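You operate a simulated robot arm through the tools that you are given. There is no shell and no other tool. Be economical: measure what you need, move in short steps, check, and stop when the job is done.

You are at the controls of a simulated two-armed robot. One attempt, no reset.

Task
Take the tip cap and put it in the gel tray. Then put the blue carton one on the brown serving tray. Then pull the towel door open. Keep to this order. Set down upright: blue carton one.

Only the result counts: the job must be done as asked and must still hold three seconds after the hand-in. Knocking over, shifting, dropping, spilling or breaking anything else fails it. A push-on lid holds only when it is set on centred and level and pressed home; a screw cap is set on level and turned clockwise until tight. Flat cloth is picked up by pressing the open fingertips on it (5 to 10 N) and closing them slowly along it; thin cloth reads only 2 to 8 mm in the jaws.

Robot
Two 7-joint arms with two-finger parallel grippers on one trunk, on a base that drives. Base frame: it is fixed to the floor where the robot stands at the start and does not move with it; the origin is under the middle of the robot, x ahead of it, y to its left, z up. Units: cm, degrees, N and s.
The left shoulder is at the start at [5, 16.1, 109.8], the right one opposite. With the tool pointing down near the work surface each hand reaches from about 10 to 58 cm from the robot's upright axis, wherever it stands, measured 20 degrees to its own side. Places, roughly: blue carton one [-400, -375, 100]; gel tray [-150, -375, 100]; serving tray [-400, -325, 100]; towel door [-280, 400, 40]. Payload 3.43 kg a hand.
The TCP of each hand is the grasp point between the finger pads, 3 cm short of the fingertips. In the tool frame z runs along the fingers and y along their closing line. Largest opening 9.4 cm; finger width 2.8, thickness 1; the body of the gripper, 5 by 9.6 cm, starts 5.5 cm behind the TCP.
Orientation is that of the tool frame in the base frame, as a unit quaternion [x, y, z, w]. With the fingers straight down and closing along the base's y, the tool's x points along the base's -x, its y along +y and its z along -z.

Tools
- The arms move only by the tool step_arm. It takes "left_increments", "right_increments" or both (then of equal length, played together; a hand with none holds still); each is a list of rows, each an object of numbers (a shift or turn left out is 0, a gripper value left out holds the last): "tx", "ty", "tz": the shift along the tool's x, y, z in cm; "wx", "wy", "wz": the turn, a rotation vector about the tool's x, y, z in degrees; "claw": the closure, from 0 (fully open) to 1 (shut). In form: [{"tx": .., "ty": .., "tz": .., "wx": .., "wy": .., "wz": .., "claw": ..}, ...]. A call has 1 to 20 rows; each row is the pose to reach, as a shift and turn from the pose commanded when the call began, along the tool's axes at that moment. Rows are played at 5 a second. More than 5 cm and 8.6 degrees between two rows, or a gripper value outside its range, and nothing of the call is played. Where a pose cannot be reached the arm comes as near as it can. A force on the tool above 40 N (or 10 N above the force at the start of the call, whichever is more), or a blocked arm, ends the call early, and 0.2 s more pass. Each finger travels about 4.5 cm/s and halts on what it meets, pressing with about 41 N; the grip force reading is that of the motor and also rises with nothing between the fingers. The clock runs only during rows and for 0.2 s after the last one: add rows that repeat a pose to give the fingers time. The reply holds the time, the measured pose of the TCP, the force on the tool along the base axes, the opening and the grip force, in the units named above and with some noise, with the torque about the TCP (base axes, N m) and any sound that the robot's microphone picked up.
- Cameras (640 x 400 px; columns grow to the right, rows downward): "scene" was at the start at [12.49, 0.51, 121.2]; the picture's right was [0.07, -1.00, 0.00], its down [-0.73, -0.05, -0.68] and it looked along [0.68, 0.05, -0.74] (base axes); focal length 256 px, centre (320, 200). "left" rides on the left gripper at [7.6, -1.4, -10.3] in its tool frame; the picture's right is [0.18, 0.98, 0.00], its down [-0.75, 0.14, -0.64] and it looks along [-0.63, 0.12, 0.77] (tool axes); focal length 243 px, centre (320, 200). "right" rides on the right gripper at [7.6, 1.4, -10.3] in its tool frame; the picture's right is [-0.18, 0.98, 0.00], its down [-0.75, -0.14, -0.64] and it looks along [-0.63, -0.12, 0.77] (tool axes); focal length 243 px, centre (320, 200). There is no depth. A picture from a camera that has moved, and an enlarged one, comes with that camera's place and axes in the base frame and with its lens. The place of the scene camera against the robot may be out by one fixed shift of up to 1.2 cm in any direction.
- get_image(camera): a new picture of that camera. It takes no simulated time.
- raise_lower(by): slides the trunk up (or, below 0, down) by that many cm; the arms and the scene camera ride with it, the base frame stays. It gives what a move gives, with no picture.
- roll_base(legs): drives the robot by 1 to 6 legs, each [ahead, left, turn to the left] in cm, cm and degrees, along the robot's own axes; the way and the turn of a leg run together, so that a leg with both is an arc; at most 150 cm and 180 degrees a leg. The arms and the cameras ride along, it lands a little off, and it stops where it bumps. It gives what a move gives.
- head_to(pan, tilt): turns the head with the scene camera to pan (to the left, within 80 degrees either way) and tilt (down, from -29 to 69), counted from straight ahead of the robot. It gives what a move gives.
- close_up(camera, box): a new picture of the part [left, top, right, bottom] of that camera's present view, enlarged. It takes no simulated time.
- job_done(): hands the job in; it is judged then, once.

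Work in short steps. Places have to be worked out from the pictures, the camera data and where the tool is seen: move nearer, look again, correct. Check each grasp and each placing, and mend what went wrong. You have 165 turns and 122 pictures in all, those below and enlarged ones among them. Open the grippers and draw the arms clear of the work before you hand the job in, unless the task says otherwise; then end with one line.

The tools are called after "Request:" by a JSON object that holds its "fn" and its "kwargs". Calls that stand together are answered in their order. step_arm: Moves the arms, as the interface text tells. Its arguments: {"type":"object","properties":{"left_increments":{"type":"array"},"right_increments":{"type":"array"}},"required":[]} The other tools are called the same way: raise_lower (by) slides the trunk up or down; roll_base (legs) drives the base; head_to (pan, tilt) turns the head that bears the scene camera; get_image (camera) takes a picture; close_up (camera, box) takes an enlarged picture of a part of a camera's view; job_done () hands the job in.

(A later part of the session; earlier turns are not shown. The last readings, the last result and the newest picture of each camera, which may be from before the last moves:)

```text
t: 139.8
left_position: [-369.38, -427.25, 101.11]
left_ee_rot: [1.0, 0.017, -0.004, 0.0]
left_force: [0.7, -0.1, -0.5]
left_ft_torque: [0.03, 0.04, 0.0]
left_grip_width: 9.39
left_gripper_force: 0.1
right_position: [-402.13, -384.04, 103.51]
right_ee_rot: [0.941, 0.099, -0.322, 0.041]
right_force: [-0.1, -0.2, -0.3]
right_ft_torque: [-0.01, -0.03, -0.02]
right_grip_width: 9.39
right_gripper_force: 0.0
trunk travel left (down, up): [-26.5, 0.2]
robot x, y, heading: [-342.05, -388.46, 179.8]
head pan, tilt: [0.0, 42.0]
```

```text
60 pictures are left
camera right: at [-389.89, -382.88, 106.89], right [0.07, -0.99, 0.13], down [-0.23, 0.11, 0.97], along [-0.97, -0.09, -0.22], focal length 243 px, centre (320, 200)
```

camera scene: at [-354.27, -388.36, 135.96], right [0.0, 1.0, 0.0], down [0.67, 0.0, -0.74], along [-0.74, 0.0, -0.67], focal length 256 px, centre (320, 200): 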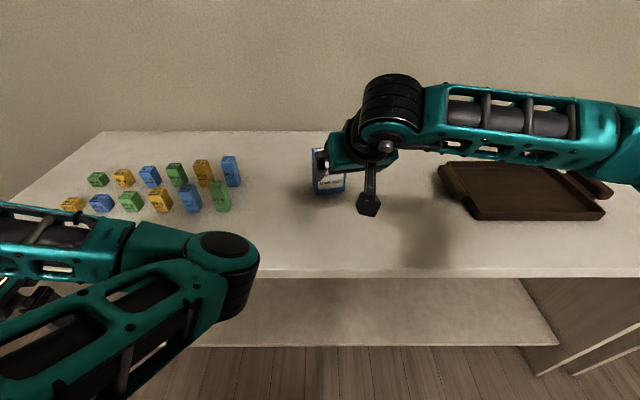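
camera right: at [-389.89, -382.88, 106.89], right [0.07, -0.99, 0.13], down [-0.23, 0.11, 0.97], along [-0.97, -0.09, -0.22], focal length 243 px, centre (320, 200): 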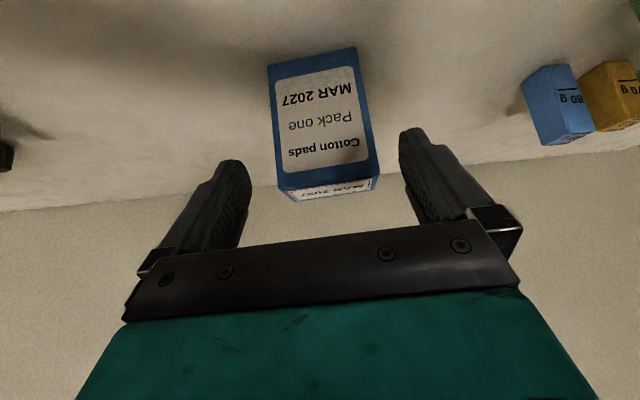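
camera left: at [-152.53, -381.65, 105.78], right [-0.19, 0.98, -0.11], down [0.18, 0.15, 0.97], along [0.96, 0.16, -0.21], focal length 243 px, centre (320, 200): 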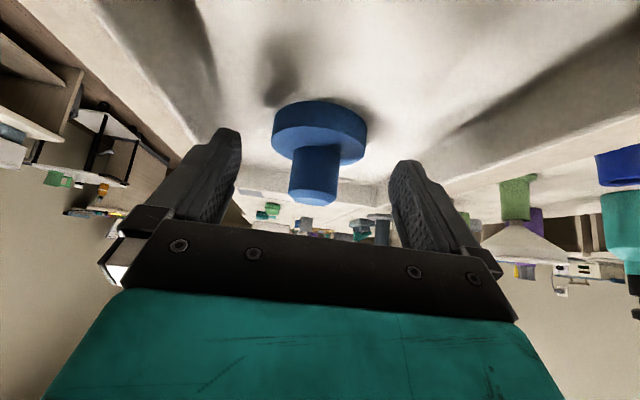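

Centred within ~0.1 cm. I advance the rest so the pads straddle the upper carton.

Request:
{"fn": "step_arm", "kwargs": {"right_increments": [{"tx": -0.9, "ty": 0.0, "tz": 2}, {"tx": -1.8, "ty": 0.05, "tz": 4}, {"tx": -2.6, "ty": 0.1, "tz": 6}, {"tx": -3.5, "ty": 0.1, "tz": 8}, {"tx": -3.5, "ty": 0.1, "tz": 8}]}}

Request:
{"fn": "get_image", "kwargs": {"camera": "right"}}

```text
t: 141.0
left_position: [-369.31, -427.35, 101.03]
left_ee_rot: [1.0, 0.018, -0.004, 0.0]
left_force: [0.8, 0.0, -0.2]
left_ft_torque: [-0.01, 0.02, 0.02]
left_grip_width: 9.4
left_gripper_force: 0.0
right_position: [-409.77, -385.88, 99.38]
right_ee_rot: [0.941, 0.098, -0.321, 0.041]
right_force: [-0.8, 0.3, 0.2]
right_ft_torque: [-0.02, 0.0, 0.0]
right_grip_width: 9.39
right_gripper_force: 0.0
trunk travel left (down, up): [-26.5, 0.2]
robot x, y, heading: [-342.64, -388.32, 180.0]
head pan, tilt: [0.0, 42.0]
```

```text
59 pictures are left
camera right: at [-397.41, -384.59, 102.82], right [0.07, -0.99, 0.13], down [-0.23, 0.11, 0.97], along [-0.97, -0.09, -0.22], focal length 243 px, centre (320, 200)
```

right: 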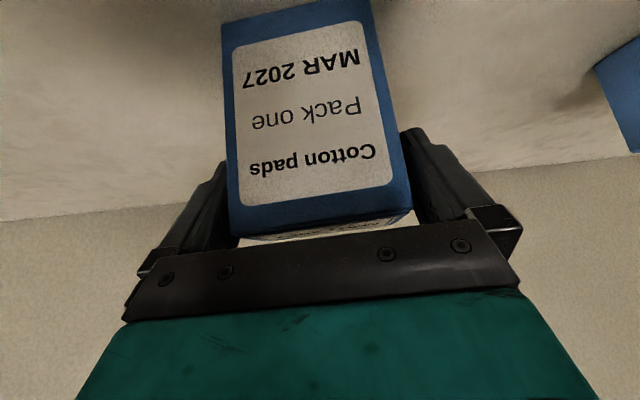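

Pads straddle the carton without contact. I close gently.

Request:
{"fn": "step_arm", "kwargs": {"right_increments": [{"claw": 0.1}, {"claw": 0.15}, {"claw": 0.2}, {"claw": 0.25}, {"claw": 0.3}, {"claw": 0.3}]}}

```text
t: 142.4
left_position: [-369.46, -427.19, 101.14]
left_ee_rot: [1.0, 0.017, -0.005, 0.001]
left_force: [0.2, 0.4, 0.3]
left_ft_torque: [-0.01, -0.02, 0.01]
left_grip_width: 9.42
left_gripper_force: 0.1
right_position: [-409.59, -385.81, 99.45]
right_ee_rot: [0.941, 0.098, -0.32, 0.041]
right_force: [0.3, -0.3, -0.4]
right_ft_torque: [0.04, 0.02, -0.01]
right_grip_width: 8.44
right_gripper_force: 41.1
trunk travel left (down, up): [-26.5, 0.2]
robot x, y, heading: [-342.69, -388.17, 179.9]
head pan, tilt: [0.0, 42.0]
```

Gripped at 8.4 cm. I lift 5 cm straight up and check.

Request:
{"fn": "step_arm", "kwargs": {"right_increments": [{"tx": -0.6, "tz": -0.8, "claw": 0.3}, {"tx": -1.5, "tz": -2}, {"tx": -2.4, "tz": -3.1}, {"tx": -3.1, "tz": -4}, {"tx": -3.1, "tz": -4}]}}

Request:
{"fn": "get_image", "kwargs": {"camera": "scene"}}

```text
t: 143.6
left_position: [-369.47, -427.27, 101.16]
left_ee_rot: [1.0, 0.018, -0.004, 0.0]
left_force: [-0.7, -0.1, -1.0]
left_ft_torque: [0.01, 0.01, 0.02]
left_grip_width: 9.4
left_gripper_force: 0.0
right_position: [-409.69, -385.84, 104.45]
right_ee_rot: [0.942, 0.098, -0.32, 0.04]
right_force: [-0.6, 0.6, -2.2]
right_ft_torque: [-0.02, -0.01, 0.0]
right_grip_width: 8.42
right_gripper_force: 40.9
trunk travel left (down, up): [-26.5, 0.2]
robot x, y, heading: [-342.57, -388.75, 179.6]
head pan, tilt: [0.0, 42.0]
```

```text
58 pictures are left
camera scene: at [-354.32, -388.35, 135.95], right [0.0, 1.0, 0.0], down [0.67, 0.0, -0.74], along [-0.74, 0.0, -0.67], focal length 256 px, centre (320, 200)
```

scene: 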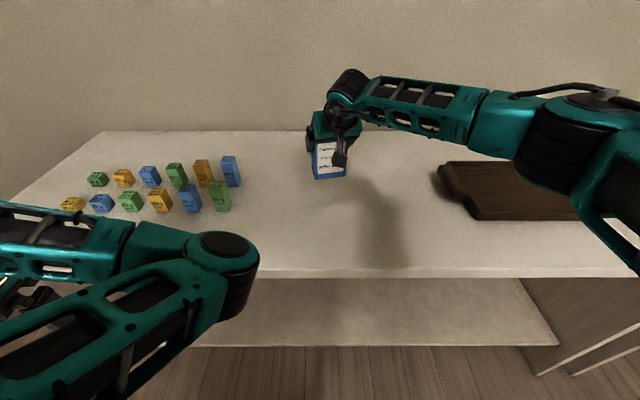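

Carton is up (bottom ≈ 95). I raise 3 cm more, then sidestep 50 cm right over the brown tray.

Request:
{"fn": "step_arm", "kwargs": {"right_increments": [{"tx": -0.9, "tz": -1.2, "claw": 0.3}, {"tx": -1.85, "tz": -2.4}, {"tx": -1.85, "tz": -2.4}]}}

Request:
{"fn": "roll_base", "kwargs": {"legs": [[0, -50, 0]]}}

Request:
{"fn": "get_image", "kwargs": {"camera": "scene"}}

Request:
{"fn": "get_image", "kwargs": {"camera": "right"}}

```text
t: 144.4
left_position: [-369.4, -427.39, 101.15]
left_ee_rot: [1.0, 0.018, -0.005, 0.0]
left_force: [-0.2, 1.2, -0.7]
left_ft_torque: [-0.01, 0.0, -0.02]
left_grip_width: 9.39
left_gripper_force: 0.1
right_position: [-409.72, -385.87, 107.57]
right_ee_rot: [0.941, 0.099, -0.321, 0.042]
right_force: [-0.3, 0.2, -2.1]
right_ft_torque: [0.01, 0.01, -0.04]
right_grip_width: 8.42
right_gripper_force: 40.5
trunk travel left (down, up): [-26.5, 0.2]
robot x, y, heading: [-342.49, -388.02, 179.7]
head pan, tilt: [0.0, 42.0]
```

```text
t: 147.3
left_position: [-369.05, -379.51, 101.09]
left_ee_rot: [1.0, 0.023, -0.004, 0.001]
left_force: [-0.2, -0.3, -0.1]
left_ft_torque: [-0.03, 0.01, 0.0]
left_grip_width: 9.41
left_gripper_force: 0.0
right_position: [-410.01, -338.45, 107.44]
right_ee_rot: [0.94, 0.104, -0.321, 0.043]
right_force: [-0.9, 0.6, -2.8]
right_ft_torque: [0.03, -0.02, 0.02]
right_grip_width: 8.41
right_gripper_force: 40.8
trunk travel left (down, up): [-26.5, 0.2]
robot x, y, heading: [-342.73, -340.3, -179.7]
head pan, tilt: [0.0, 42.0]
```

```text
57 pictures are left
camera scene: at [-354.44, -340.32, 135.95], right [-0.01, 1.0, 0.0], down [0.67, 0.01, -0.74], along [-0.74, -0.01, -0.67], focal length 256 px, centre (320, 200)
```

scene: 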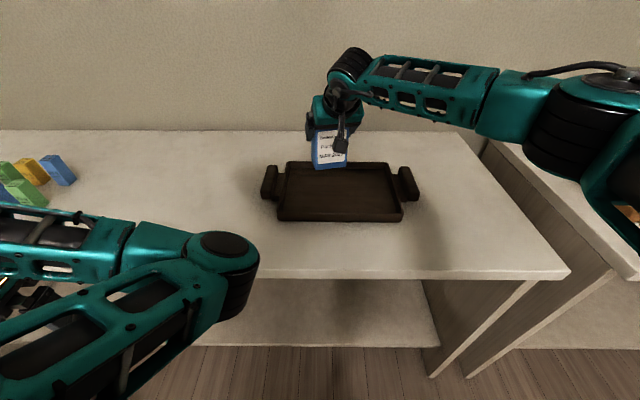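

```text
56 pictures are left
camera right: at [-397.59, -337.1, 110.96], right [0.08, -0.99, 0.13], down [-0.23, 0.11, 0.97], along [-0.97, -0.1, -0.22], focal length 243 px, centre (320, 200)
```

right: 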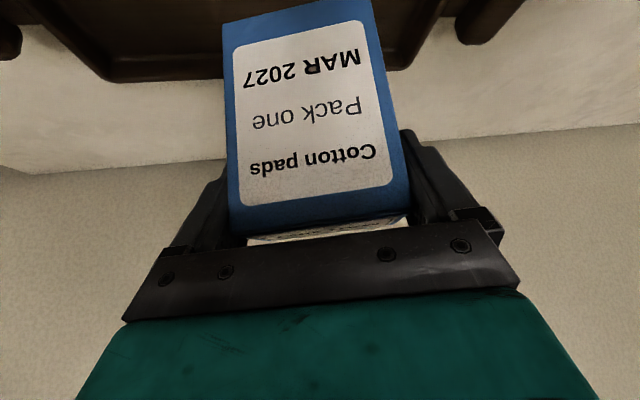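

Tray spans about x −419…−398, y −350…−320; carton is over it. I centre it slightly and lower to just above the tray floor.

Request:
{"fn": "step_arm", "kwargs": {"right_increments": [{"tx": 0.8, "ty": -1.2, "tz": -0.65, "claw": 0.3}, {"tx": 1.6, "ty": -2.3, "tz": -1.29}, {"tx": 2.8, "ty": -2.32, "tz": 0.3}, {"tx": 4.05, "ty": -2.35, "tz": 1.87}, {"tx": 5.28, "ty": -2.38, "tz": 3.45}, {"tx": 5.28, "ty": -2.38, "tz": 3.45}]}}

Request:
{"fn": "get_image", "kwargs": {"camera": "scene"}}

```text
t: 148.7
left_position: [-369.07, -379.51, 101.23]
left_ee_rot: [1.0, 0.023, -0.005, 0.0]
left_force: [-0.4, -0.2, -0.1]
left_ft_torque: [-0.03, 0.0, 0.01]
left_grip_width: 9.41
left_gripper_force: 0.1
right_position: [-408.24, -335.84, 101.53]
right_ee_rot: [0.94, 0.104, -0.321, 0.043]
right_force: [-0.7, -0.1, -1.8]
right_ft_torque: [-0.02, -0.03, 0.03]
right_grip_width: 8.43
right_gripper_force: 41.3
trunk travel left (down, up): [-26.5, 0.2]
robot x, y, heading: [-342.76, -339.97, -179.5]
head pan, tilt: [0.0, 42.0]
```

```text
55 pictures are left
camera scene: at [-354.43, -340.36, 135.96], right [-0.01, 1.0, 0.0], down [0.67, 0.01, -0.74], along [-0.74, -0.01, -0.67], focal length 256 px, centre (320, 200)
```

scene: 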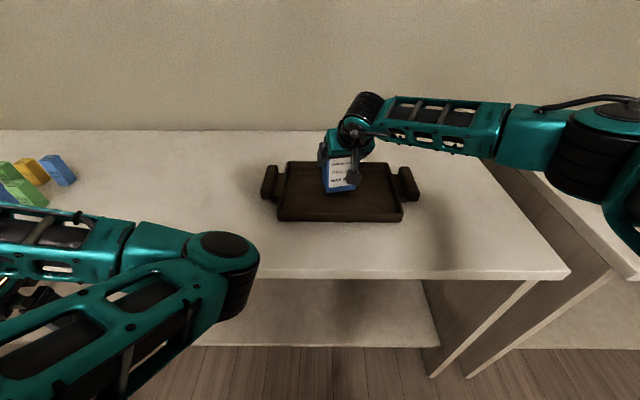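

Well centred. I lower in 0.2 cm steps until contact.

Request:
{"fn": "step_arm", "kwargs": {"right_increments": [{"tx": 0.12, "tz": 0.16}, {"tx": 0.25, "tz": 0.32}, {"tx": 0.37, "tz": 0.47}, {"tx": 0.49, "tz": 0.63}, {"tx": 0.61, "tz": 0.79}, {"tx": 0.61, "tz": 0.79}]}}

```text
t: 150.1
left_position: [-369.05, -379.44, 101.15]
left_ee_rot: [1.0, 0.023, -0.005, 0.0]
left_force: [-1.0, 0.2, 0.7]
left_ft_torque: [0.01, -0.01, 0.01]
left_grip_width: 9.4
left_gripper_force: 0.1
right_position: [-408.34, -335.85, 100.45]
right_ee_rot: [0.94, 0.105, -0.32, 0.043]
right_force: [0.5, -0.2, -2.2]
right_ft_torque: [0.02, 0.0, 0.02]
right_grip_width: 8.41
right_gripper_force: 41.0
trunk travel left (down, up): [-26.5, 0.2]
robot x, y, heading: [-342.83, -340.1, -179.2]
head pan, tilt: [0.0, 42.0]
```

Request:
{"fn": "step_arm", "kwargs": {"right_increments": [{"tx": 0.09, "tz": 0.12}, {"tx": 0.18, "tz": 0.24}, {"tx": 0.28, "tz": 0.36}, {"tx": 0.37, "tz": 0.47}, {"tx": 0.46, "tz": 0.59}]}}

```text
t: 151.3
left_position: [-368.91, -379.41, 101.18]
left_ee_rot: [1.0, 0.023, -0.005, 0.0]
left_force: [1.0, -0.7, 0.9]
left_ft_torque: [0.0, 0.0, 0.03]
left_grip_width: 9.42
left_gripper_force: 0.1
right_position: [-408.43, -335.9, 100.21]
right_ee_rot: [0.939, 0.106, -0.324, 0.043]
right_force: [0.1, 1.2, 16.7]
right_ft_torque: [1.02, -0.34, -0.01]
right_grip_width: 8.4
right_gripper_force: 41.1
trunk travel left (down, up): [-26.5, 0.2]
robot x, y, heading: [-342.89, -340.28, -179.4]
head pan, tilt: [0.0, 42.0]
```

Contact at 100.2. I ease up 0.4 cm of command and open.

Request:
{"fn": "step_arm", "kwargs": {"right_increments": [{"tx": -0.22, "tz": -0.28, "claw": 0.3}, {"tx": -0.22, "tz": -0.28, "claw": 0.15}, {"tx": -0.22, "tz": -0.28, "claw": 0}, {"tx": -0.22, "tz": -0.28, "claw": 0}, {"tx": -0.22, "tz": -0.28, "claw": 0}]}}

Request:
{"fn": "get_image", "kwargs": {"camera": "right"}}

```text
t: 152.5
left_position: [-368.96, -379.44, 101.14]
left_ee_rot: [1.0, 0.022, -0.004, -0.001]
left_force: [-0.4, -0.2, 0.7]
left_ft_torque: [0.0, 0.01, 0.0]
left_grip_width: 9.37
left_gripper_force: 0.0
right_position: [-408.39, -335.78, 100.07]
right_ee_rot: [0.94, 0.104, -0.321, 0.043]
right_force: [0.4, -0.4, 0.3]
right_ft_torque: [0.01, -0.01, -0.02]
right_grip_width: 9.41
right_gripper_force: 0.1
trunk travel left (down, up): [-26.5, 0.2]
robot x, y, heading: [-342.34, -340.12, -179.6]
head pan, tilt: [0.0, 42.0]
```

```text
54 pictures are left
camera right: at [-396.03, -334.4, 103.54], right [0.08, -0.99, 0.13], down [-0.23, 0.1, 0.97], along [-0.97, -0.1, -0.22], focal length 243 px, centre (320, 200)
```

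right: 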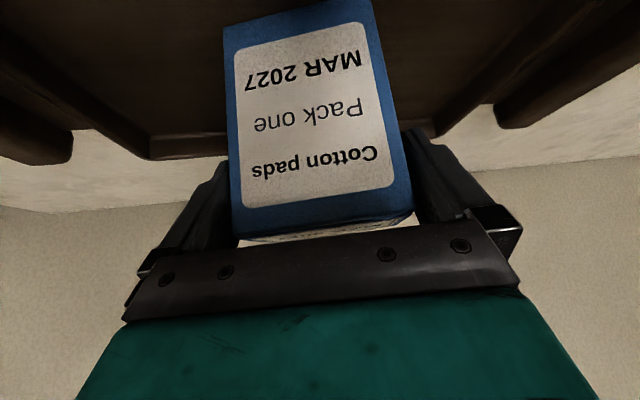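

Released, standing. I back out along the finger axis slowly.

Request:
{"fn": "step_arm", "kwargs": {"right_increments": [{"tz": -1}, {"tz": -2}, {"tz": -3.5}, {"tz": -5}, {"tz": -7}, {"tz": -9}, {"tz": -9}]}}

Request:
{"fn": "get_image", "kwargs": {"camera": "right"}}

```text
t: 154.1
left_position: [-369.12, -379.54, 101.2]
left_ee_rot: [1.0, 0.023, -0.004, 0.0]
left_force: [0.8, -0.4, -1.0]
left_ft_torque: [0.01, -0.01, -0.02]
left_grip_width: 9.4
left_gripper_force: 0.1
right_position: [-402.83, -334.45, 107.3]
right_ee_rot: [0.941, 0.104, -0.321, 0.043]
right_force: [0.1, -0.7, 0.2]
right_ft_torque: [0.0, 0.03, -0.03]
right_grip_width: 9.41
right_gripper_force: 0.1
trunk travel left (down, up): [-26.5, 0.2]
robot x, y, heading: [-342.65, -340.24, -179.6]
head pan, tilt: [0.0, 42.0]
```

```text
53 pictures are left
camera right: at [-390.52, -333.06, 110.64], right [0.08, -0.99, 0.13], down [-0.23, 0.1, 0.97], along [-0.97, -0.1, -0.22], focal length 243 px, centre (320, 200)
```

right: 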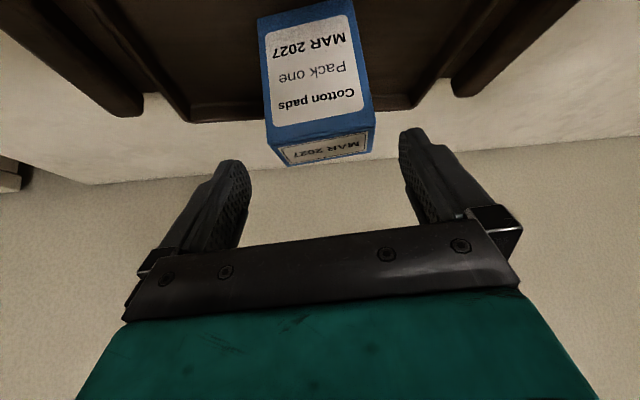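

Clear of the carton. I back the base away and verify.

Request:
{"fn": "roll_base", "kwargs": {"legs": [[-60, 0, 0]]}}

Request:
{"fn": "close_up", "kwargs": {"camera": "scene", "box": [220, 60, 460, 210]}}

```text
t: 157.5
left_position: [-309.32, -379.13, 101.26]
left_ee_rot: [1.0, 0.013, -0.005, 0.0]
left_force: [0.0, 0.2, 0.9]
left_ft_torque: [0.0, 0.03, -0.02]
left_grip_width: 9.42
left_gripper_force: 0.0
right_position: [-342.28, -333.39, 107.16]
right_ee_rot: [0.942, 0.095, -0.32, 0.039]
right_force: [-0.6, 0.1, -0.1]
right_ft_torque: [-0.01, -0.01, 0.01]
right_grip_width: 9.41
right_gripper_force: 0.1
trunk travel left (down, up): [-26.5, 0.2]
robot x, y, heading: [-282.13, -340.88, 179.0]
head pan, tilt: [0.0, 42.0]
```

```text
2.67 times, centred on (340, 135) of scene
camera zoom: at [-293.85, -340.21, 135.96], right [0.01, 1.0, 0.0], down [0.67, -0.01, -0.74], along [-0.74, 0.01, -0.67], focal length 683 px, centre (267, 373)
```

zoom: 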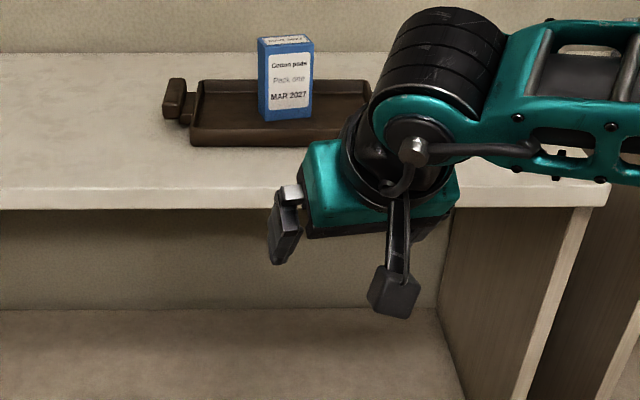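

Carton one stands upright on the brown tray. Now to the towel door: I turn to face +y, align with the doorway and approach it.

Request:
{"fn": "roll_base", "kwargs": {"legs": [[0, 0, -89], [0, -17, 0], [140, 0, 0]]}}

Request:
{"fn": "head_to", "kwargs": {"pan": 0, "tilt": 25}}

Request:
{"fn": "get_image", "kwargs": {"camera": "scene"}}

```text
t: 169.4
left_position: [-298.82, -171.31, 101.28]
left_ee_rot: [-0.705, 0.71, 0.002, 0.003]
left_force: [0.3, -0.3, 0.2]
left_ft_torque: [0.02, 0.0, -0.03]
left_grip_width: 9.41
left_gripper_force: 0.1
right_position: [-252.04, -139.79, 107.19]
right_ee_rot: [0.723, -0.611, -0.251, -0.203]
right_force: [0.0, 0.0, 0.5]
right_ft_torque: [-0.01, -0.03, -0.04]
right_grip_width: 9.39
right_gripper_force: 0.1
trunk travel left (down, up): [-26.5, 0.2]
robot x, y, heading: [-260.59, -199.22, 87.8]
head pan, tilt: [0.0, 42.0]
```

```text
t: 170.2
left_position: [-298.71, -171.09, 101.23]
left_ee_rot: [-0.705, 0.709, 0.003, 0.004]
left_force: [0.2, 0.8, -0.5]
left_ft_torque: [0.03, -0.04, 0.03]
left_grip_width: 9.39
left_gripper_force: 0.1
right_position: [-252.05, -139.8, 107.15]
right_ee_rot: [0.723, -0.61, -0.252, -0.203]
right_force: [0.4, 0.0, -0.3]
right_ft_torque: [-0.01, -0.01, 0.01]
right_grip_width: 9.39
right_gripper_force: 0.0
trunk travel left (down, up): [-26.5, 0.2]
robot x, y, heading: [-260.78, -199.58, 87.6]
head pan, tilt: [0.0, 25.0]
```

```text
51 pictures are left
camera scene: at [-259.79, -186.52, 138.58], right [1.0, -0.04, 0.0], down [-0.02, -0.42, -0.91], along [0.04, 0.91, -0.42], focal length 256 px, centre (320, 200)
```

scene: 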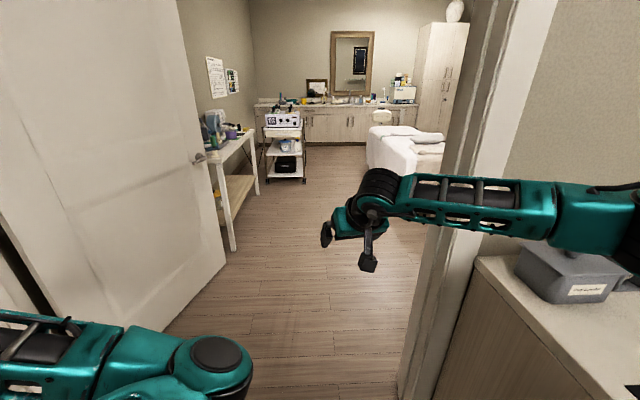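

The doorway is clear but the right elbow is near the jamb side. I shift left 17 cm and drive through to about y = 40.

Request:
{"fn": "roll_base", "kwargs": {"legs": [[0, 17, 2.3], [130, 0, 0], [110, 0, 0]]}}

Request:
{"fn": "get_image", "kwargs": {"camera": "scene"}}

```text
t: 183.0
left_position: [-310.23, 68.6, 101.21]
left_ee_rot: [-0.696, 0.718, 0.004, 0.003]
left_force: [0.3, -0.5, 0.1]
left_ft_torque: [-0.01, 0.0, -0.03]
left_grip_width: 9.35
left_gripper_force: 0.1
right_position: [-262.74, 98.99, 107.08]
right_ee_rot: [0.716, -0.619, -0.249, -0.206]
right_force: [0.2, -0.6, 0.2]
right_ft_torque: [-0.01, 0.01, 0.03]
right_grip_width: 9.39
right_gripper_force: 0.1
trunk travel left (down, up): [-26.5, 0.2]
robot x, y, heading: [-272.89, 39.01, 86.3]
head pan, tilt: [0.0, 25.0]
```

```text
50 pictures are left
camera scene: at [-271.5, 52.47, 138.58], right [1.0, -0.07, 0.0], down [-0.03, -0.42, -0.91], along [0.06, 0.9, -0.42], focal length 256 px, centre (320, 200)
```

scene: 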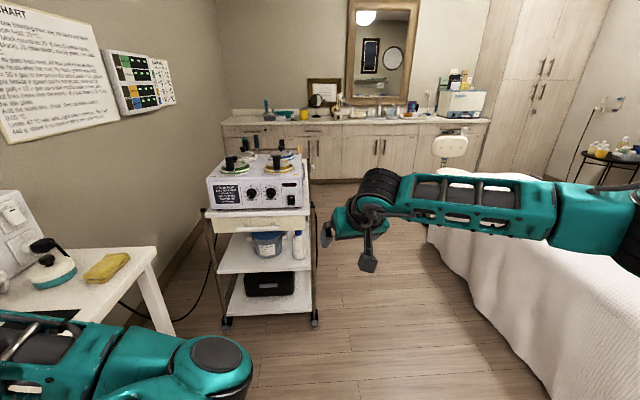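

The cart occupies x −324…−267 at y ≈ 165+, and the bed edge is x ≈ −170. I enlarge the counter to find the towel door.

Request:
{"fn": "close_up", "kwargs": {"camera": "scene", "box": [200, 80, 500, 190]}}

```text
2.13 times, centred on (350, 135) of scene
camera zoom: at [-271.5, 52.47, 138.58], right [1.0, -0.07, 0.0], down [-0.03, -0.42, -0.91], along [0.06, 0.9, -0.42], focal length 547 px, centre (256, 339)
```

zoom: 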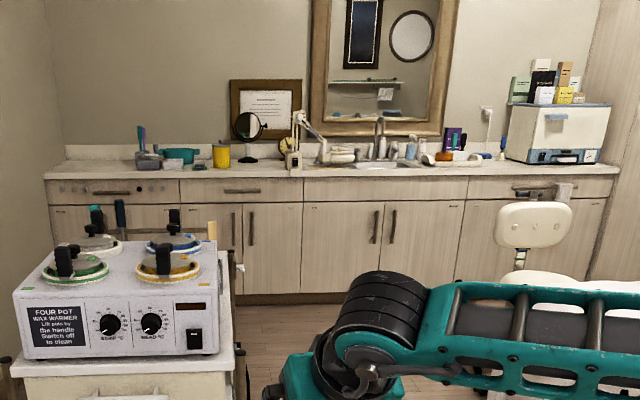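

The doors near x ≈ −280 sit behind the cart. I bring the left hand inward, then move into the lane between cart and bed.

Request:
{"fn": "step_arm", "kwargs": {"left_increments": [{"ty": -2}, {"ty": -4}, {"ty": -6}, {"ty": -8}, {"ty": -10}]}}

Request:
{"fn": "roll_base", "kwargs": {"legs": [[0, -57, 3], [100, 0, 0]]}}

Request:
{"fn": "get_image", "kwargs": {"camera": "scene"}}

```text
t: 184.2
left_position: [-310.07, 68.5, 101.15]
left_ee_rot: [-0.697, 0.717, 0.003, 0.003]
left_force: [-0.5, 0.1, -0.2]
left_ft_torque: [0.01, -0.01, 0.0]
left_grip_width: 9.41
left_gripper_force: 0.1
left hand out of reach, approached as far as the arm can: row 1, 2, 3, 4, 5
right_position: [-262.6, 98.95, 107.05]
right_ee_rot: [0.716, -0.619, -0.249, -0.205]
right_force: [0.8, 0.1, -0.7]
right_ft_torque: [0.01, 0.01, -0.04]
right_grip_width: 9.39
right_gripper_force: 0.1
trunk travel left (down, up): [-26.5, 0.2]
robot x, y, heading: [-272.91, 39.4, 86.4]
head pan, tilt: [0.0, 25.0]
```

```text
t: 192.0
left_position: [-257.03, 157.59, 101.11]
left_ee_rot: [0.725, -0.689, -0.004, -0.003]
left_force: [0.8, 0.4, 0.6]
left_ft_torque: [0.0, -0.01, -0.01]
left_grip_width: 9.39
left_gripper_force: 0.1
right_position: [-212.26, 191.93, 107.2]
right_ee_rot: [0.741, -0.589, -0.258, -0.196]
right_force: [-0.1, 0.3, -0.7]
right_ft_torque: [-0.02, -0.04, -0.02]
right_grip_width: 9.41
right_gripper_force: 0.1
trunk travel left (down, up): [-26.5, 0.2]
robot x, y, heading: [-217.6, 131.31, 91.1]
head pan, tilt: [0.0, 25.0]
```

```text
48 pictures are left
camera scene: at [-217.2, 144.72, 138.58], right [1.0, 0.02, 0.0], down [0.01, -0.42, -0.91], along [-0.01, 0.91, -0.42], focal length 256 px, centre (320, 200)
```

scene: 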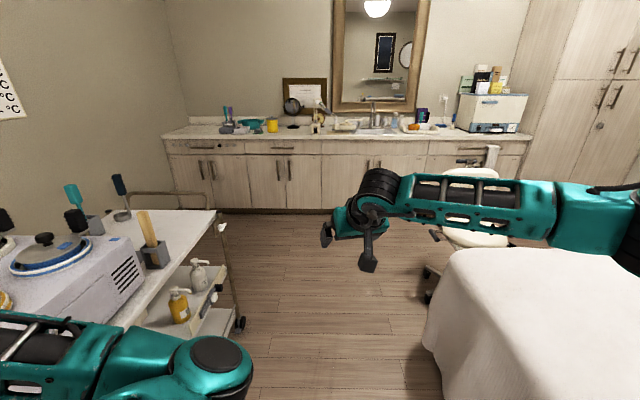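

I nudge right 6 cm for clearance from the cart and advance past it.

Request:
{"fn": "roll_base", "kwargs": {"legs": [[0, -6, -1], [130, 0, 0]]}}

Request:
{"fn": "head_to", "kwargs": {"pan": 20, "tilt": 35}}

Request:
{"fn": "get_image", "kwargs": {"camera": "scene"}}

```text
t: 198.9
left_position: [-250.66, 283.32, 101.16]
left_ee_rot: [0.719, -0.695, -0.003, -0.003]
left_force: [0.9, 0.2, 0.5]
left_ft_torque: [-0.03, 0.01, 0.04]
left_grip_width: 9.41
left_gripper_force: 0.0
right_position: [-205.26, 316.8, 107.2]
right_ee_rot: [0.736, -0.595, -0.257, -0.197]
right_force: [0.3, 0.0, -0.4]
right_ft_torque: [0.0, -0.02, -0.01]
right_grip_width: 9.41
right_gripper_force: 0.1
trunk travel left (down, up): [-26.5, 0.2]
robot x, y, heading: [-211.76, 256.97, 89.8]
head pan, tilt: [0.0, 25.0]
```

```text
t: 199.7
left_position: [-250.64, 283.39, 101.11]
left_ee_rot: [0.72, -0.694, -0.003, -0.003]
left_force: [-0.5, -0.1, -0.2]
left_ft_torque: [-0.01, 0.0, 0.02]
left_grip_width: 9.41
left_gripper_force: 0.1
right_position: [-205.37, 316.91, 107.19]
right_ee_rot: [0.736, -0.595, -0.256, -0.197]
right_force: [-0.4, -0.8, 0.8]
right_ft_torque: [0.02, -0.01, 0.01]
right_grip_width: 9.39
right_gripper_force: 0.1
trunk travel left (down, up): [-26.5, 0.2]
robot x, y, heading: [-211.69, 256.69, 89.9]
head pan, tilt: [20.0, 35.0]
```

```text
47 pictures are left
camera scene: at [-214.01, 268.9, 137.01], right [0.94, 0.34, 0.0], down [0.2, -0.54, -0.82], along [-0.28, 0.77, -0.57], focal length 256 px, centre (320, 200)
```

scene: 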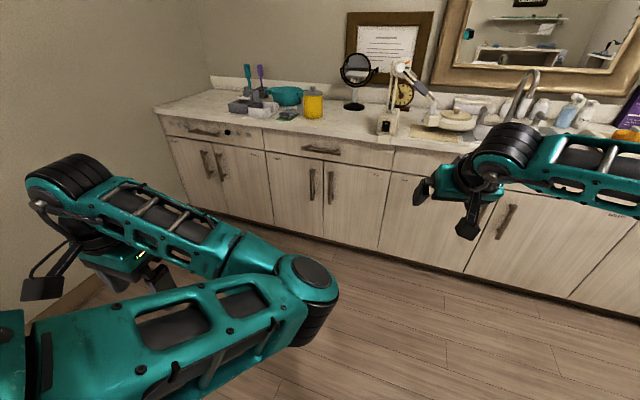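

Request:
{"fn": "close_up", "kwargs": {"camera": "scene", "box": [150, 110, 430, 260]}}

```text
2.29 times, centred on (290, 185) of scene
camera zoom: at [-214.01, 268.9, 137.01], right [0.94, 0.34, 0.0], down [0.2, -0.54, -0.82], along [-0.28, 0.77, -0.57], focal length 586 px, centre (389, 234)
```

zoom: 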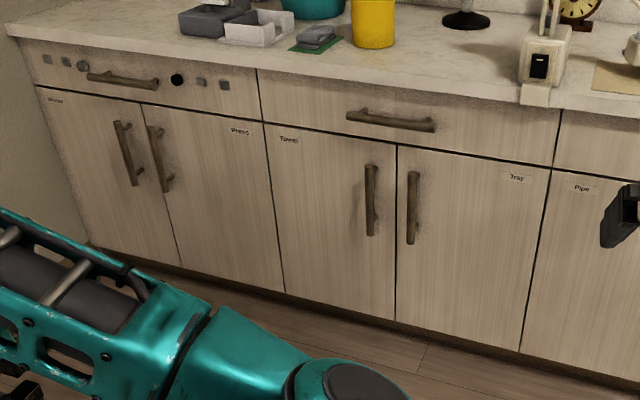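

Labels are legible: the "Towel" door spans x ≈ −297…−263, hinged left, with a vertical bar handle at x ≈ −267, z 38–61, front plane y ≈ 398. I drive to a standoff in front of it and lower the trunk.

Request:
{"fn": "roll_base", "kwargs": {"legs": [[41, 0, 0], [0, 51, 0]]}}

Request:
{"fn": "raise_lower", "kwargs": {"by": -16}}

Request:
{"fn": "head_to", "kwargs": {"pan": 0, "tilt": 40}}

Request:
{"fn": "get_image", "kwargs": {"camera": "scene"}}

```text
t: 204.8
left_position: [-300.81, 325.26, 101.14]
left_ee_rot: [0.721, -0.693, -0.004, -0.003]
left_force: [-0.8, -0.1, 0.8]
left_ft_torque: [0.0, 0.01, 0.0]
left_grip_width: 9.41
left_gripper_force: 0.1
right_position: [-255.51, 358.8, 107.07]
right_ee_rot: [0.736, -0.595, -0.255, -0.198]
right_force: [0.0, 0.4, 0.1]
right_ft_torque: [-0.02, 0.02, 0.0]
right_grip_width: 9.41
right_gripper_force: 0.0
trunk travel left (down, up): [-26.5, 0.2]
robot x, y, heading: [-261.55, 298.21, 90.3]
head pan, tilt: [20.0, 35.0]
```

```text
t: 206.7
left_position: [-300.7, 325.36, 85.09]
left_ee_rot: [0.721, -0.693, -0.004, -0.003]
left_force: [-0.4, 0.6, -0.4]
left_ft_torque: [0.01, 0.0, -0.02]
left_grip_width: 9.38
left_gripper_force: 0.1
right_position: [-255.62, 358.88, 91.14]
right_ee_rot: [0.737, -0.594, -0.256, -0.197]
right_force: [-0.7, -0.2, 0.1]
right_ft_torque: [-0.01, -0.02, 0.0]
right_grip_width: 9.41
right_gripper_force: 0.1
trunk travel left (down, up): [-10.5, 16.2]
robot x, y, heading: [-261.86, 298.61, 90.1]
head pan, tilt: [20.0, 35.0]
```

```text
t: 207.5
left_position: [-300.81, 325.36, 85.12]
left_ee_rot: [0.721, -0.693, -0.003, -0.002]
left_force: [0.6, 0.3, -0.1]
left_ft_torque: [0.03, 0.02, 0.02]
left_grip_width: 9.37
left_gripper_force: 0.2
right_position: [-255.52, 358.84, 91.04]
right_ee_rot: [0.737, -0.594, -0.256, -0.197]
right_force: [-0.7, 0.0, 0.1]
right_ft_torque: [0.0, -0.01, 0.01]
right_grip_width: 9.43
right_gripper_force: 0.1
trunk travel left (down, up): [-10.5, 16.2]
robot x, y, heading: [-261.87, 298.68, 90.0]
head pan, tilt: [0.0, 40.0]
```

```text
45 pictures are left
camera scene: at [-261.2, 311.15, 120.25], right [1.0, 0.0, 0.0], down [0.0, -0.64, -0.77], along [0.0, 0.77, -0.64], focal length 256 px, centre (320, 200)
```

scene: 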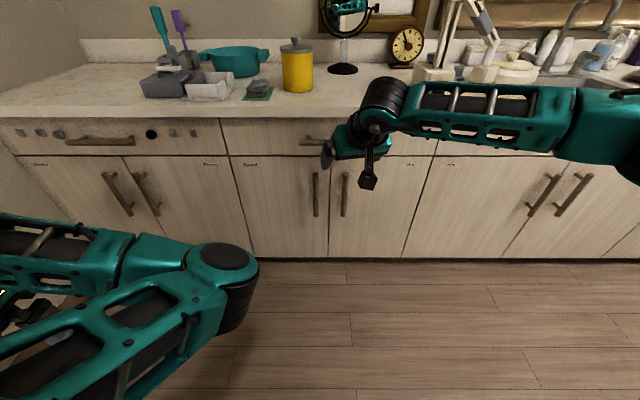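

Handle triangulates to x ≈ −263, y ≈ 389, z 48–66; hinge ≈ [-292, 393]. I lower the right hand in front of it, turning it to point toward the door.

Request:
{"fn": "step_arm", "kwargs": {"right_increments": [{"tx": 1.66, "ty": 0.6, "tz": 3.5, "wx": 1.1, "wy": -2.5, "wz": 1}, {"tx": 3.3, "ty": 1.2, "tz": 7, "wx": 2.2, "wy": -5, "wz": 2}, {"tx": 5, "ty": 1.8, "tz": 10.5, "wx": 3.3, "wy": -7.5, "wz": 2.9}, {"tx": 6.6, "ty": 2.4, "tz": 14, "wx": 4.4, "wy": -10, "wz": 3.9}, {"tx": 8.3, "ty": 3, "tz": 17.5, "wx": 5.5, "wy": -12.4, "wz": 4.9}, {"tx": 10, "ty": 3.7, "tz": 21, "wx": 6.7, "wy": -14.8, "wz": 5.9}, {"tx": 11.6, "ty": 4.3, "tz": 24.5, "wx": 7.8, "wy": -17.3, "wz": 6.8}, {"tx": 13.3, "ty": 4.9, "tz": 28, "wx": 8.9, "wy": -19.8, "wz": 7.8}, {"tx": 14.95, "ty": 5.5, "tz": 31.5, "wx": 10, "wy": -22.2, "wz": 8.8}, {"tx": 14.95, "ty": 5.5, "tz": 31.5, "wx": 10, "wy": -22.2, "wz": 8.8}]}}

Request:
{"fn": "get_image", "kwargs": {"camera": "right"}}

Request:
{"fn": "get_image", "kwargs": {"camera": "scene"}}

```text
t: 209.7
left_position: [-300.94, 325.37, 85.06]
left_ee_rot: [0.721, -0.693, -0.004, -0.003]
left_force: [0.8, 0.6, -0.9]
left_ft_torque: [-0.03, 0.06, 0.01]
left_grip_width: 9.39
left_gripper_force: 0.1
right_position: [-261.88, 361.39, 61.23]
right_ee_rot: [-0.607, 0.619, 0.354, 0.35]
right_force: [-0.2, -0.5, -0.8]
right_ft_torque: [0.02, -0.01, -0.01]
right_grip_width: 9.37
right_gripper_force: 0.1
right hand out of reach, approached as far as the arm can: row 8, 9, 10
trunk travel left (down, up): [-10.5, 16.2]
robot x, y, heading: [-261.57, 298.85, 90.0]
head pan, tilt: [0.0, 40.0]
```

```text
44 pictures are left
camera right: at [-263.34, 348.69, 59.8], right [-0.98, 0.1, 0.17], down [0.15, -0.18, 0.97], along [0.13, 0.98, 0.16], focal length 243 px, centre (320, 200)
```

right: 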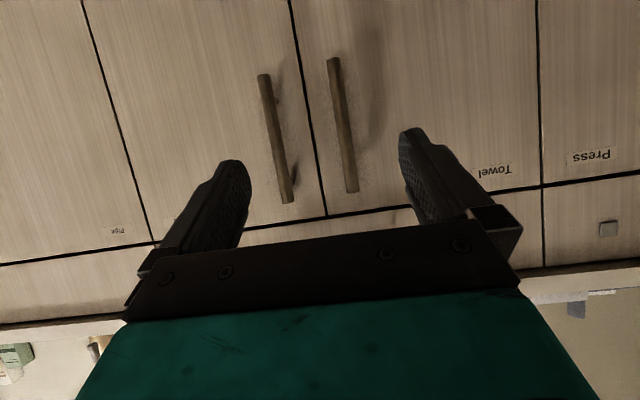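

```text
43 pictures are left
camera scene: at [-261.17, 311.16, 120.25], right [1.0, 0.0, 0.0], down [0.0, -0.64, -0.77], along [0.0, 0.77, -0.64], focal length 256 px, centre (320, 200)
```

scene: 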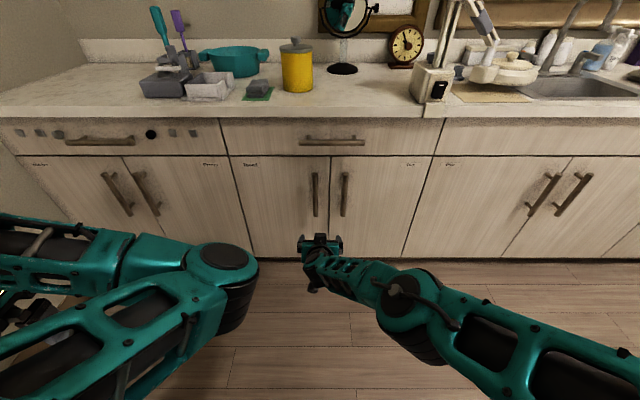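

Handle now pinned at x −263.7, y ≈ 390.8, z 45–65.6. I lower the trunk 3.5 cm and drive forward 24 cm with a 1.8 cm left shift.

Request:
{"fn": "raise_lower", "kwargs": {"by": -3.5}}

Request:
{"fn": "roll_base", "kwargs": {"legs": [[23.5, 1.8, 0]]}}

Request:
{"fn": "get_image", "kwargs": {"camera": "right"}}

```text
t: 210.5
left_position: [-300.82, 325.34, 81.75]
left_ee_rot: [0.721, -0.693, -0.004, -0.003]
left_force: [-0.3, -0.3, 0.1]
left_ft_torque: [-0.02, -0.02, 0.0]
left_grip_width: 9.39
left_gripper_force: 0.0
right_position: [-261.82, 361.31, 57.74]
right_ee_rot: [-0.607, 0.619, 0.355, 0.35]
right_force: [0.1, 0.8, 0.6]
right_ft_torque: [-0.02, -0.02, -0.02]
right_grip_width: 9.37
right_gripper_force: 0.1
trunk travel left (down, up): [-7.0, 19.7]
robot x, y, heading: [-261.76, 298.8, 90.2]
head pan, tilt: [0.0, 40.0]
```

```text
t: 212.2
left_position: [-302.73, 348.96, 81.71]
left_ee_rot: [0.722, -0.692, -0.004, -0.003]
left_force: [1.0, 0.2, 0.0]
left_ft_torque: [-0.04, 0.01, 0.02]
left_grip_width: 9.4
left_gripper_force: 0.0
right_position: [-263.69, 385.05, 57.67]
right_ee_rot: [-0.607, 0.619, 0.355, 0.35]
right_force: [-0.4, -0.3, -0.3]
right_ft_torque: [0.01, 0.01, 0.01]
right_grip_width: 9.4
right_gripper_force: 0.1
trunk travel left (down, up): [-7.0, 19.7]
robot x, y, heading: [-263.78, 322.03, 90.1]
head pan, tilt: [0.0, 40.0]
```

```text
42 pictures are left
camera right: at [-265.27, 372.35, 56.32], right [-0.98, 0.1, 0.17], down [0.15, -0.18, 0.97], along [0.13, 0.98, 0.16], focal length 243 px, centre (320, 200)
```

right: 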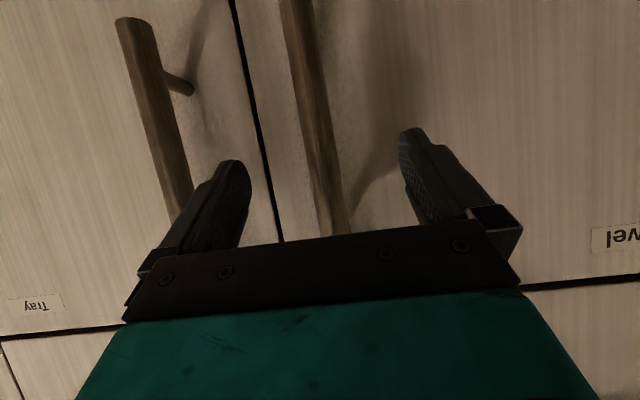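

The bar is centred between the fingers. I advance 4 cm more toward the door.

Request:
{"fn": "step_arm", "kwargs": {"right_increments": [{"tx": -0.7, "tz": 1.2}, {"tx": -1.4, "tz": 2.4}, {"tx": -2.1, "tz": 3.6}, {"tx": -2.1, "tz": 3.6}]}}

Request:
{"fn": "get_image", "kwargs": {"camera": "right"}}

```text
t: 213.2
left_position: [-302.72, 348.96, 81.59]
left_ee_rot: [0.722, -0.692, -0.003, -0.003]
left_force: [-0.6, -0.4, 0.3]
left_ft_torque: [-0.01, 0.01, 0.02]
left_grip_width: 9.42
left_gripper_force: 0.1
right_position: [-263.61, 386.75, 59.44]
right_ee_rot: [-0.607, 0.618, 0.355, 0.35]
right_force: [-0.1, 0.2, -0.4]
right_ft_torque: [0.02, 0.03, -0.01]
right_grip_width: 9.41
right_gripper_force: 0.1
right hand out of reach, approached as far as the arm can: row 1, 2, 3, 4
trunk travel left (down, up): [-7.0, 19.7]
robot x, y, heading: [-263.25, 322.41, 90.3]
head pan, tilt: [0.0, 40.0]
```

```text
41 pictures are left
camera right: at [-265.05, 374.02, 58.03], right [-0.98, 0.1, 0.17], down [0.15, -0.18, 0.97], along [0.13, 0.98, 0.16], focal length 243 px, centre (320, 200)
```

right: 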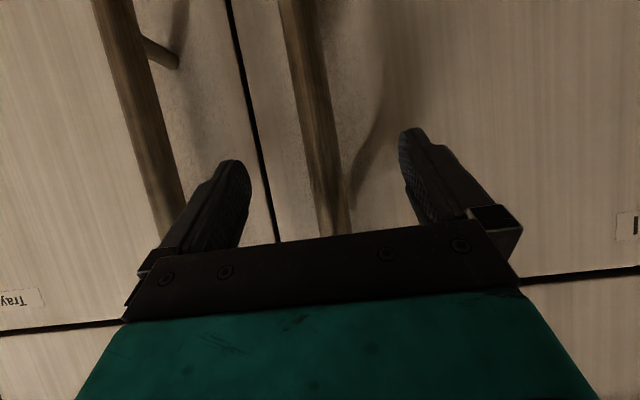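

The arm is at its limit; I use the base for the remaining 2.7 cm.

Request:
{"fn": "roll_base", "kwargs": {"legs": [[2.7, 0, 0]]}}

Request:
{"fn": "step_arm", "kwargs": {"right_increments": [{"claw": 0.3}, {"claw": 0.6}, {"claw": 0.9}, {"claw": 1}, {"claw": 1}, {"claw": 1}, {"claw": 1}]}}

Request:
{"fn": "get_image", "kwargs": {"camera": "right"}}

```text
t: 214.1
left_position: [-302.72, 351.64, 81.61]
left_ee_rot: [0.722, -0.692, -0.003, -0.004]
left_force: [0.3, 0.6, -0.1]
left_ft_torque: [-0.01, 0.0, -0.03]
left_grip_width: 9.39
left_gripper_force: 0.0
right_position: [-263.42, 389.36, 59.43]
right_ee_rot: [-0.607, 0.619, 0.354, 0.35]
right_force: [-0.2, -0.7, 0.0]
right_ft_torque: [-0.02, 0.0, 0.0]
right_grip_width: 9.4
right_gripper_force: 0.0
trunk travel left (down, up): [-7.0, 19.7]
robot x, y, heading: [-263.97, 325.02, 90.1]
head pan, tilt: [0.0, 40.0]
```

```text
t: 215.7
left_position: [-302.67, 351.66, 81.64]
left_ee_rot: [0.722, -0.692, -0.003, -0.004]
left_force: [0.2, 0.5, 0.5]
left_ft_torque: [0.01, 0.0, -0.02]
left_grip_width: 9.39
left_gripper_force: 0.1
right_position: [-263.62, 389.31, 59.45]
right_ee_rot: [-0.608, 0.618, 0.355, 0.349]
right_force: [-8.0, 0.6, 0.3]
right_ft_torque: [-0.02, -0.06, 0.0]
right_grip_width: 2.61
right_gripper_force: 44.8
trunk travel left (down, up): [-7.0, 19.7]
robot x, y, heading: [-263.45, 324.72, 90.3]
head pan, tilt: [0.0, 40.0]
```

```text
40 pictures are left
camera right: at [-265.18, 376.66, 58.05], right [-0.98, 0.1, 0.17], down [0.15, -0.18, 0.97], along [0.13, 0.98, 0.16], focal length 243 px, centre (320, 200)
```

right: 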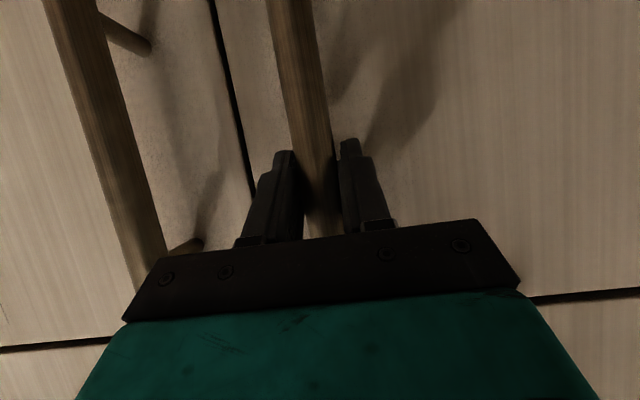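

Bar gripped. I swing the door by moving the base on an arc about the hinge (10° first).

Request:
{"fn": "roll_base", "kwargs": {"legs": [[-4.9, 12.1, -10]]}}

Request:
{"fn": "get_image", "kwargs": {"camera": "scene"}}

```text
t: 217.0
left_position: [-310.03, 354.04, 81.67]
left_ee_rot: [-0.659, 0.752, 0.003, 0.003]
left_force: [0.8, 0.5, -0.2]
left_ft_torque: [0.03, 0.03, 0.01]
left_grip_width: 9.41
left_gripper_force: 0.1
right_position: [-264.79, 384.55, 59.42]
right_ee_rot: [-0.55, 0.669, 0.323, 0.382]
right_force: [5.6, -1.8, -1.6]
right_ft_torque: [0.6, -0.19, -0.13]
right_grip_width: 2.63
right_gripper_force: 45.0
trunk travel left (down, up): [-7.0, 19.7]
robot x, y, heading: [-275.85, 320.84, 80.5]
head pan, tilt: [0.0, 40.0]
```

```text
39 pictures are left
camera scene: at [-273.44, 333.45, 116.75], right [0.99, -0.17, 0.0], down [-0.11, -0.63, -0.77], along [0.13, 0.76, -0.64], focal length 256 px, centre (320, 200)
```

scene: 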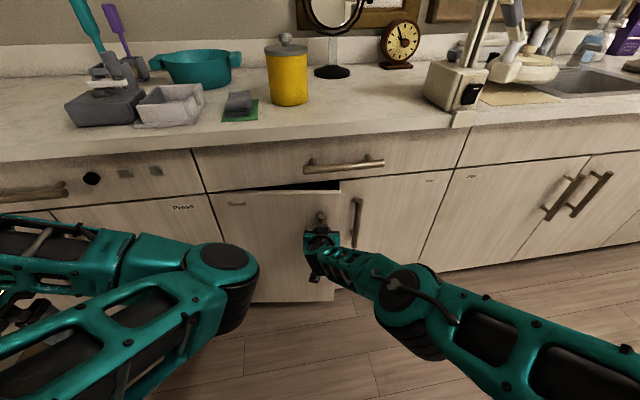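

The door is opening smoothly. I retract the left hand some for counter clearance, then continue the arc by 20°.

Request:
{"fn": "step_arm", "kwargs": {"left_increments": [{"tx": 2}, {"tx": 4}, {"tx": 6}, {"tx": 8}, {"tx": 10}]}}

Request:
{"fn": "roll_base", "kwargs": {"legs": [[-4.9, 12.1, -10], [-4.9, 12.1, -10]]}}

Request:
{"fn": "get_image", "kwargs": {"camera": "scene"}}

```text
t: 218.2
left_position: [-312.87, 345.71, 81.07]
left_ee_rot: [-0.658, 0.753, 0.002, 0.003]
left_force: [-1.1, -0.7, -0.3]
left_ft_torque: [0.0, 0.03, 0.0]
left_grip_width: 9.42
left_gripper_force: 0.1
left hand out of reach, approached as far as the arm can: row 4, 5
right_position: [-264.86, 384.58, 59.44]
right_ee_rot: [-0.55, 0.67, 0.322, 0.381]
right_force: [-0.3, 0.8, 0.2]
right_ft_torque: [-0.07, -0.09, -0.15]
right_grip_width: 2.58
right_gripper_force: 44.8
trunk travel left (down, up): [-7.0, 19.7]
robot x, y, heading: [-275.87, 320.98, 80.1]
head pan, tilt: [0.0, 40.0]
```

```text
t: 220.3
left_position: [-328.11, 355.47, 81.38]
left_ee_rot: [-0.521, 0.854, 0.002, 0.002]
left_force: [-0.3, 0.1, -0.3]
left_ft_torque: [0.01, 0.03, 0.03]
left_grip_width: 9.39
left_gripper_force: 0.1
right_position: [-269.29, 375.65, 59.56]
right_ee_rot: [-0.425, 0.754, 0.25, 0.434]
right_force: [18.8, -12.5, 0.6]
right_ft_torque: [0.22, 0.09, -0.11]
right_grip_width: 2.6
right_gripper_force: 45.4
trunk travel left (down, up): [-7.0, 19.7]
robot x, y, heading: [-302.3, 319.77, 60.8]
head pan, tilt: [0.0, 40.0]
```

```text
38 pictures are left
camera scene: at [-295.01, 330.7, 116.75], right [0.87, -0.49, 0.0], down [-0.32, -0.56, -0.77], along [0.38, 0.67, -0.64], focal length 256 px, centre (320, 200)
```

scene: 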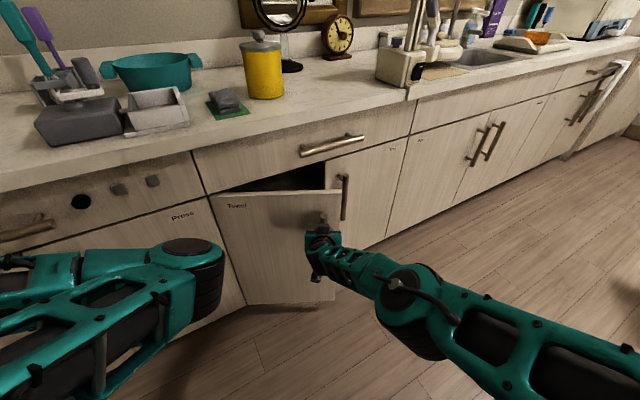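

Door at ~30°, grip intact. I continue another 20° along the refined arc (hinge ≈ [-292.5, 393.2]).

Request:
{"fn": "roll_base", "kwargs": {"legs": [[-4.75, 12, -10], [-4.75, 12, -10]]}}

Request:
{"fn": "get_image", "kwargs": {"camera": "scene"}}

```text
t: 222.5
left_position: [-338.99, 370.19, 81.37]
left_ee_rot: [-0.364, 0.932, 0.001, 0.004]
left_force: [0.3, 0.1, 1.0]
left_ft_torque: [-0.04, -0.01, 0.03]
left_grip_width: 9.42
left_gripper_force: 0.0
right_position: [-276.17, 368.55, 59.48]
right_ee_rot: [-0.283, 0.817, 0.166, 0.474]
right_force: [14.2, -19.9, 0.2]
right_ft_torque: [0.21, 0.13, -0.18]
right_grip_width: 2.62
right_gripper_force: 45.2
trunk travel left (down, up): [-7.0, 19.7]
robot x, y, heading: [-326.34, 327.77, 40.3]
head pan, tilt: [0.0, 40.0]
```

```text
37 pictures are left
camera scene: at [-316.33, 335.74, 116.75], right [0.65, -0.76, 0.0], down [-0.49, -0.42, -0.77], along [0.58, 0.5, -0.64], focal length 256 px, centre (320, 200)
```

scene: 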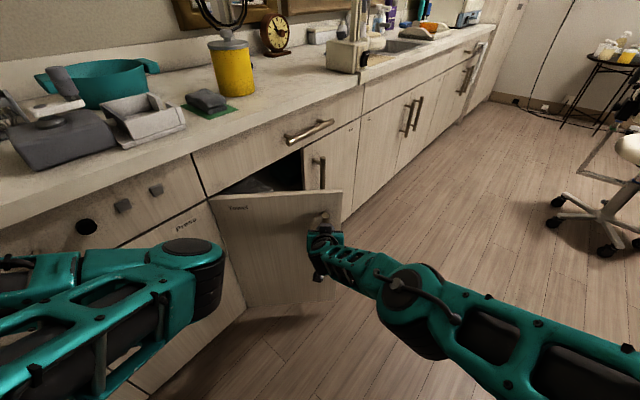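

Door at ~50°. One more 10° arc, stopping before the left hand nears the counter.

Request:
{"fn": "roll_base", "kwargs": {"legs": [[-4.6, 11.8, -10]]}}

```text
t: 223.7
left_position: [-341.62, 378.23, 81.23]
left_ee_rot: [-0.279, 0.96, 0.0, 0.004]
left_force: [0.0, 0.0, -0.4]
left_ft_torque: [0.03, -0.03, -0.01]
left_grip_width: 9.39
left_gripper_force: 0.1
right_position: [-280.33, 365.81, 59.55]
right_ee_rot: [-0.211, 0.839, 0.123, 0.485]
right_force: [-8.1, 12.8, 0.0]
right_ft_torque: [0.1, -0.61, -0.03]
right_grip_width: 2.61
right_gripper_force: 45.1
trunk travel left (down, up): [-7.0, 19.7]
robot x, y, heading: [-336.44, 334.49, 30.1]
head pan, tilt: [0.0, 40.0]
```

Door at ~60°. I now pull on without turning, letting the round bar pivot in the pads, in two short legs.

Request:
{"fn": "roll_base", "kwargs": {"legs": [[-6.1, 1.2, 0], [-5.9, 2.5, 0]]}}

Request:
{"fn": "get_image", "kwargs": {"camera": "scene"}}

```text
t: 225.2
left_position: [-348.6, 376.1, 81.23]
left_ee_rot: [-0.278, 0.96, 0.001, 0.004]
left_force: [0.4, -0.2, -0.5]
left_ft_torque: [-0.01, 0.01, 0.03]
left_grip_width: 9.4
left_gripper_force: 0.1
right_position: [-286.75, 363.03, 59.41]
right_ee_rot: [-0.206, 0.839, 0.12, 0.488]
right_force: [0.5, -1.1, 4.1]
right_ft_torque: [-0.36, 0.56, 0.11]
right_grip_width: 2.6
right_gripper_force: 45.4
trunk travel left (down, up): [-7.0, 19.7]
robot x, y, heading: [-343.63, 331.86, 30.2]
head pan, tilt: [0.0, 40.0]
stopped in leg 2: the robot was blocked; the commanded pose is now the measured one
```

```text
36 pictures are left
camera scene: at [-332.37, 338.35, 116.75], right [0.5, -0.86, 0.0], down [-0.56, -0.32, -0.77], along [0.66, 0.39, -0.64], focal length 256 px, centre (320, 200)
```

scene: 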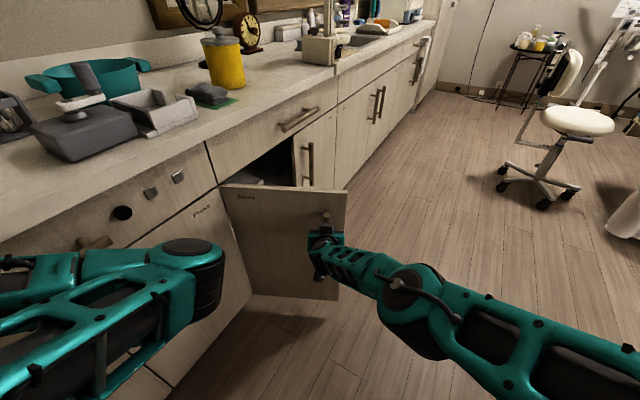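

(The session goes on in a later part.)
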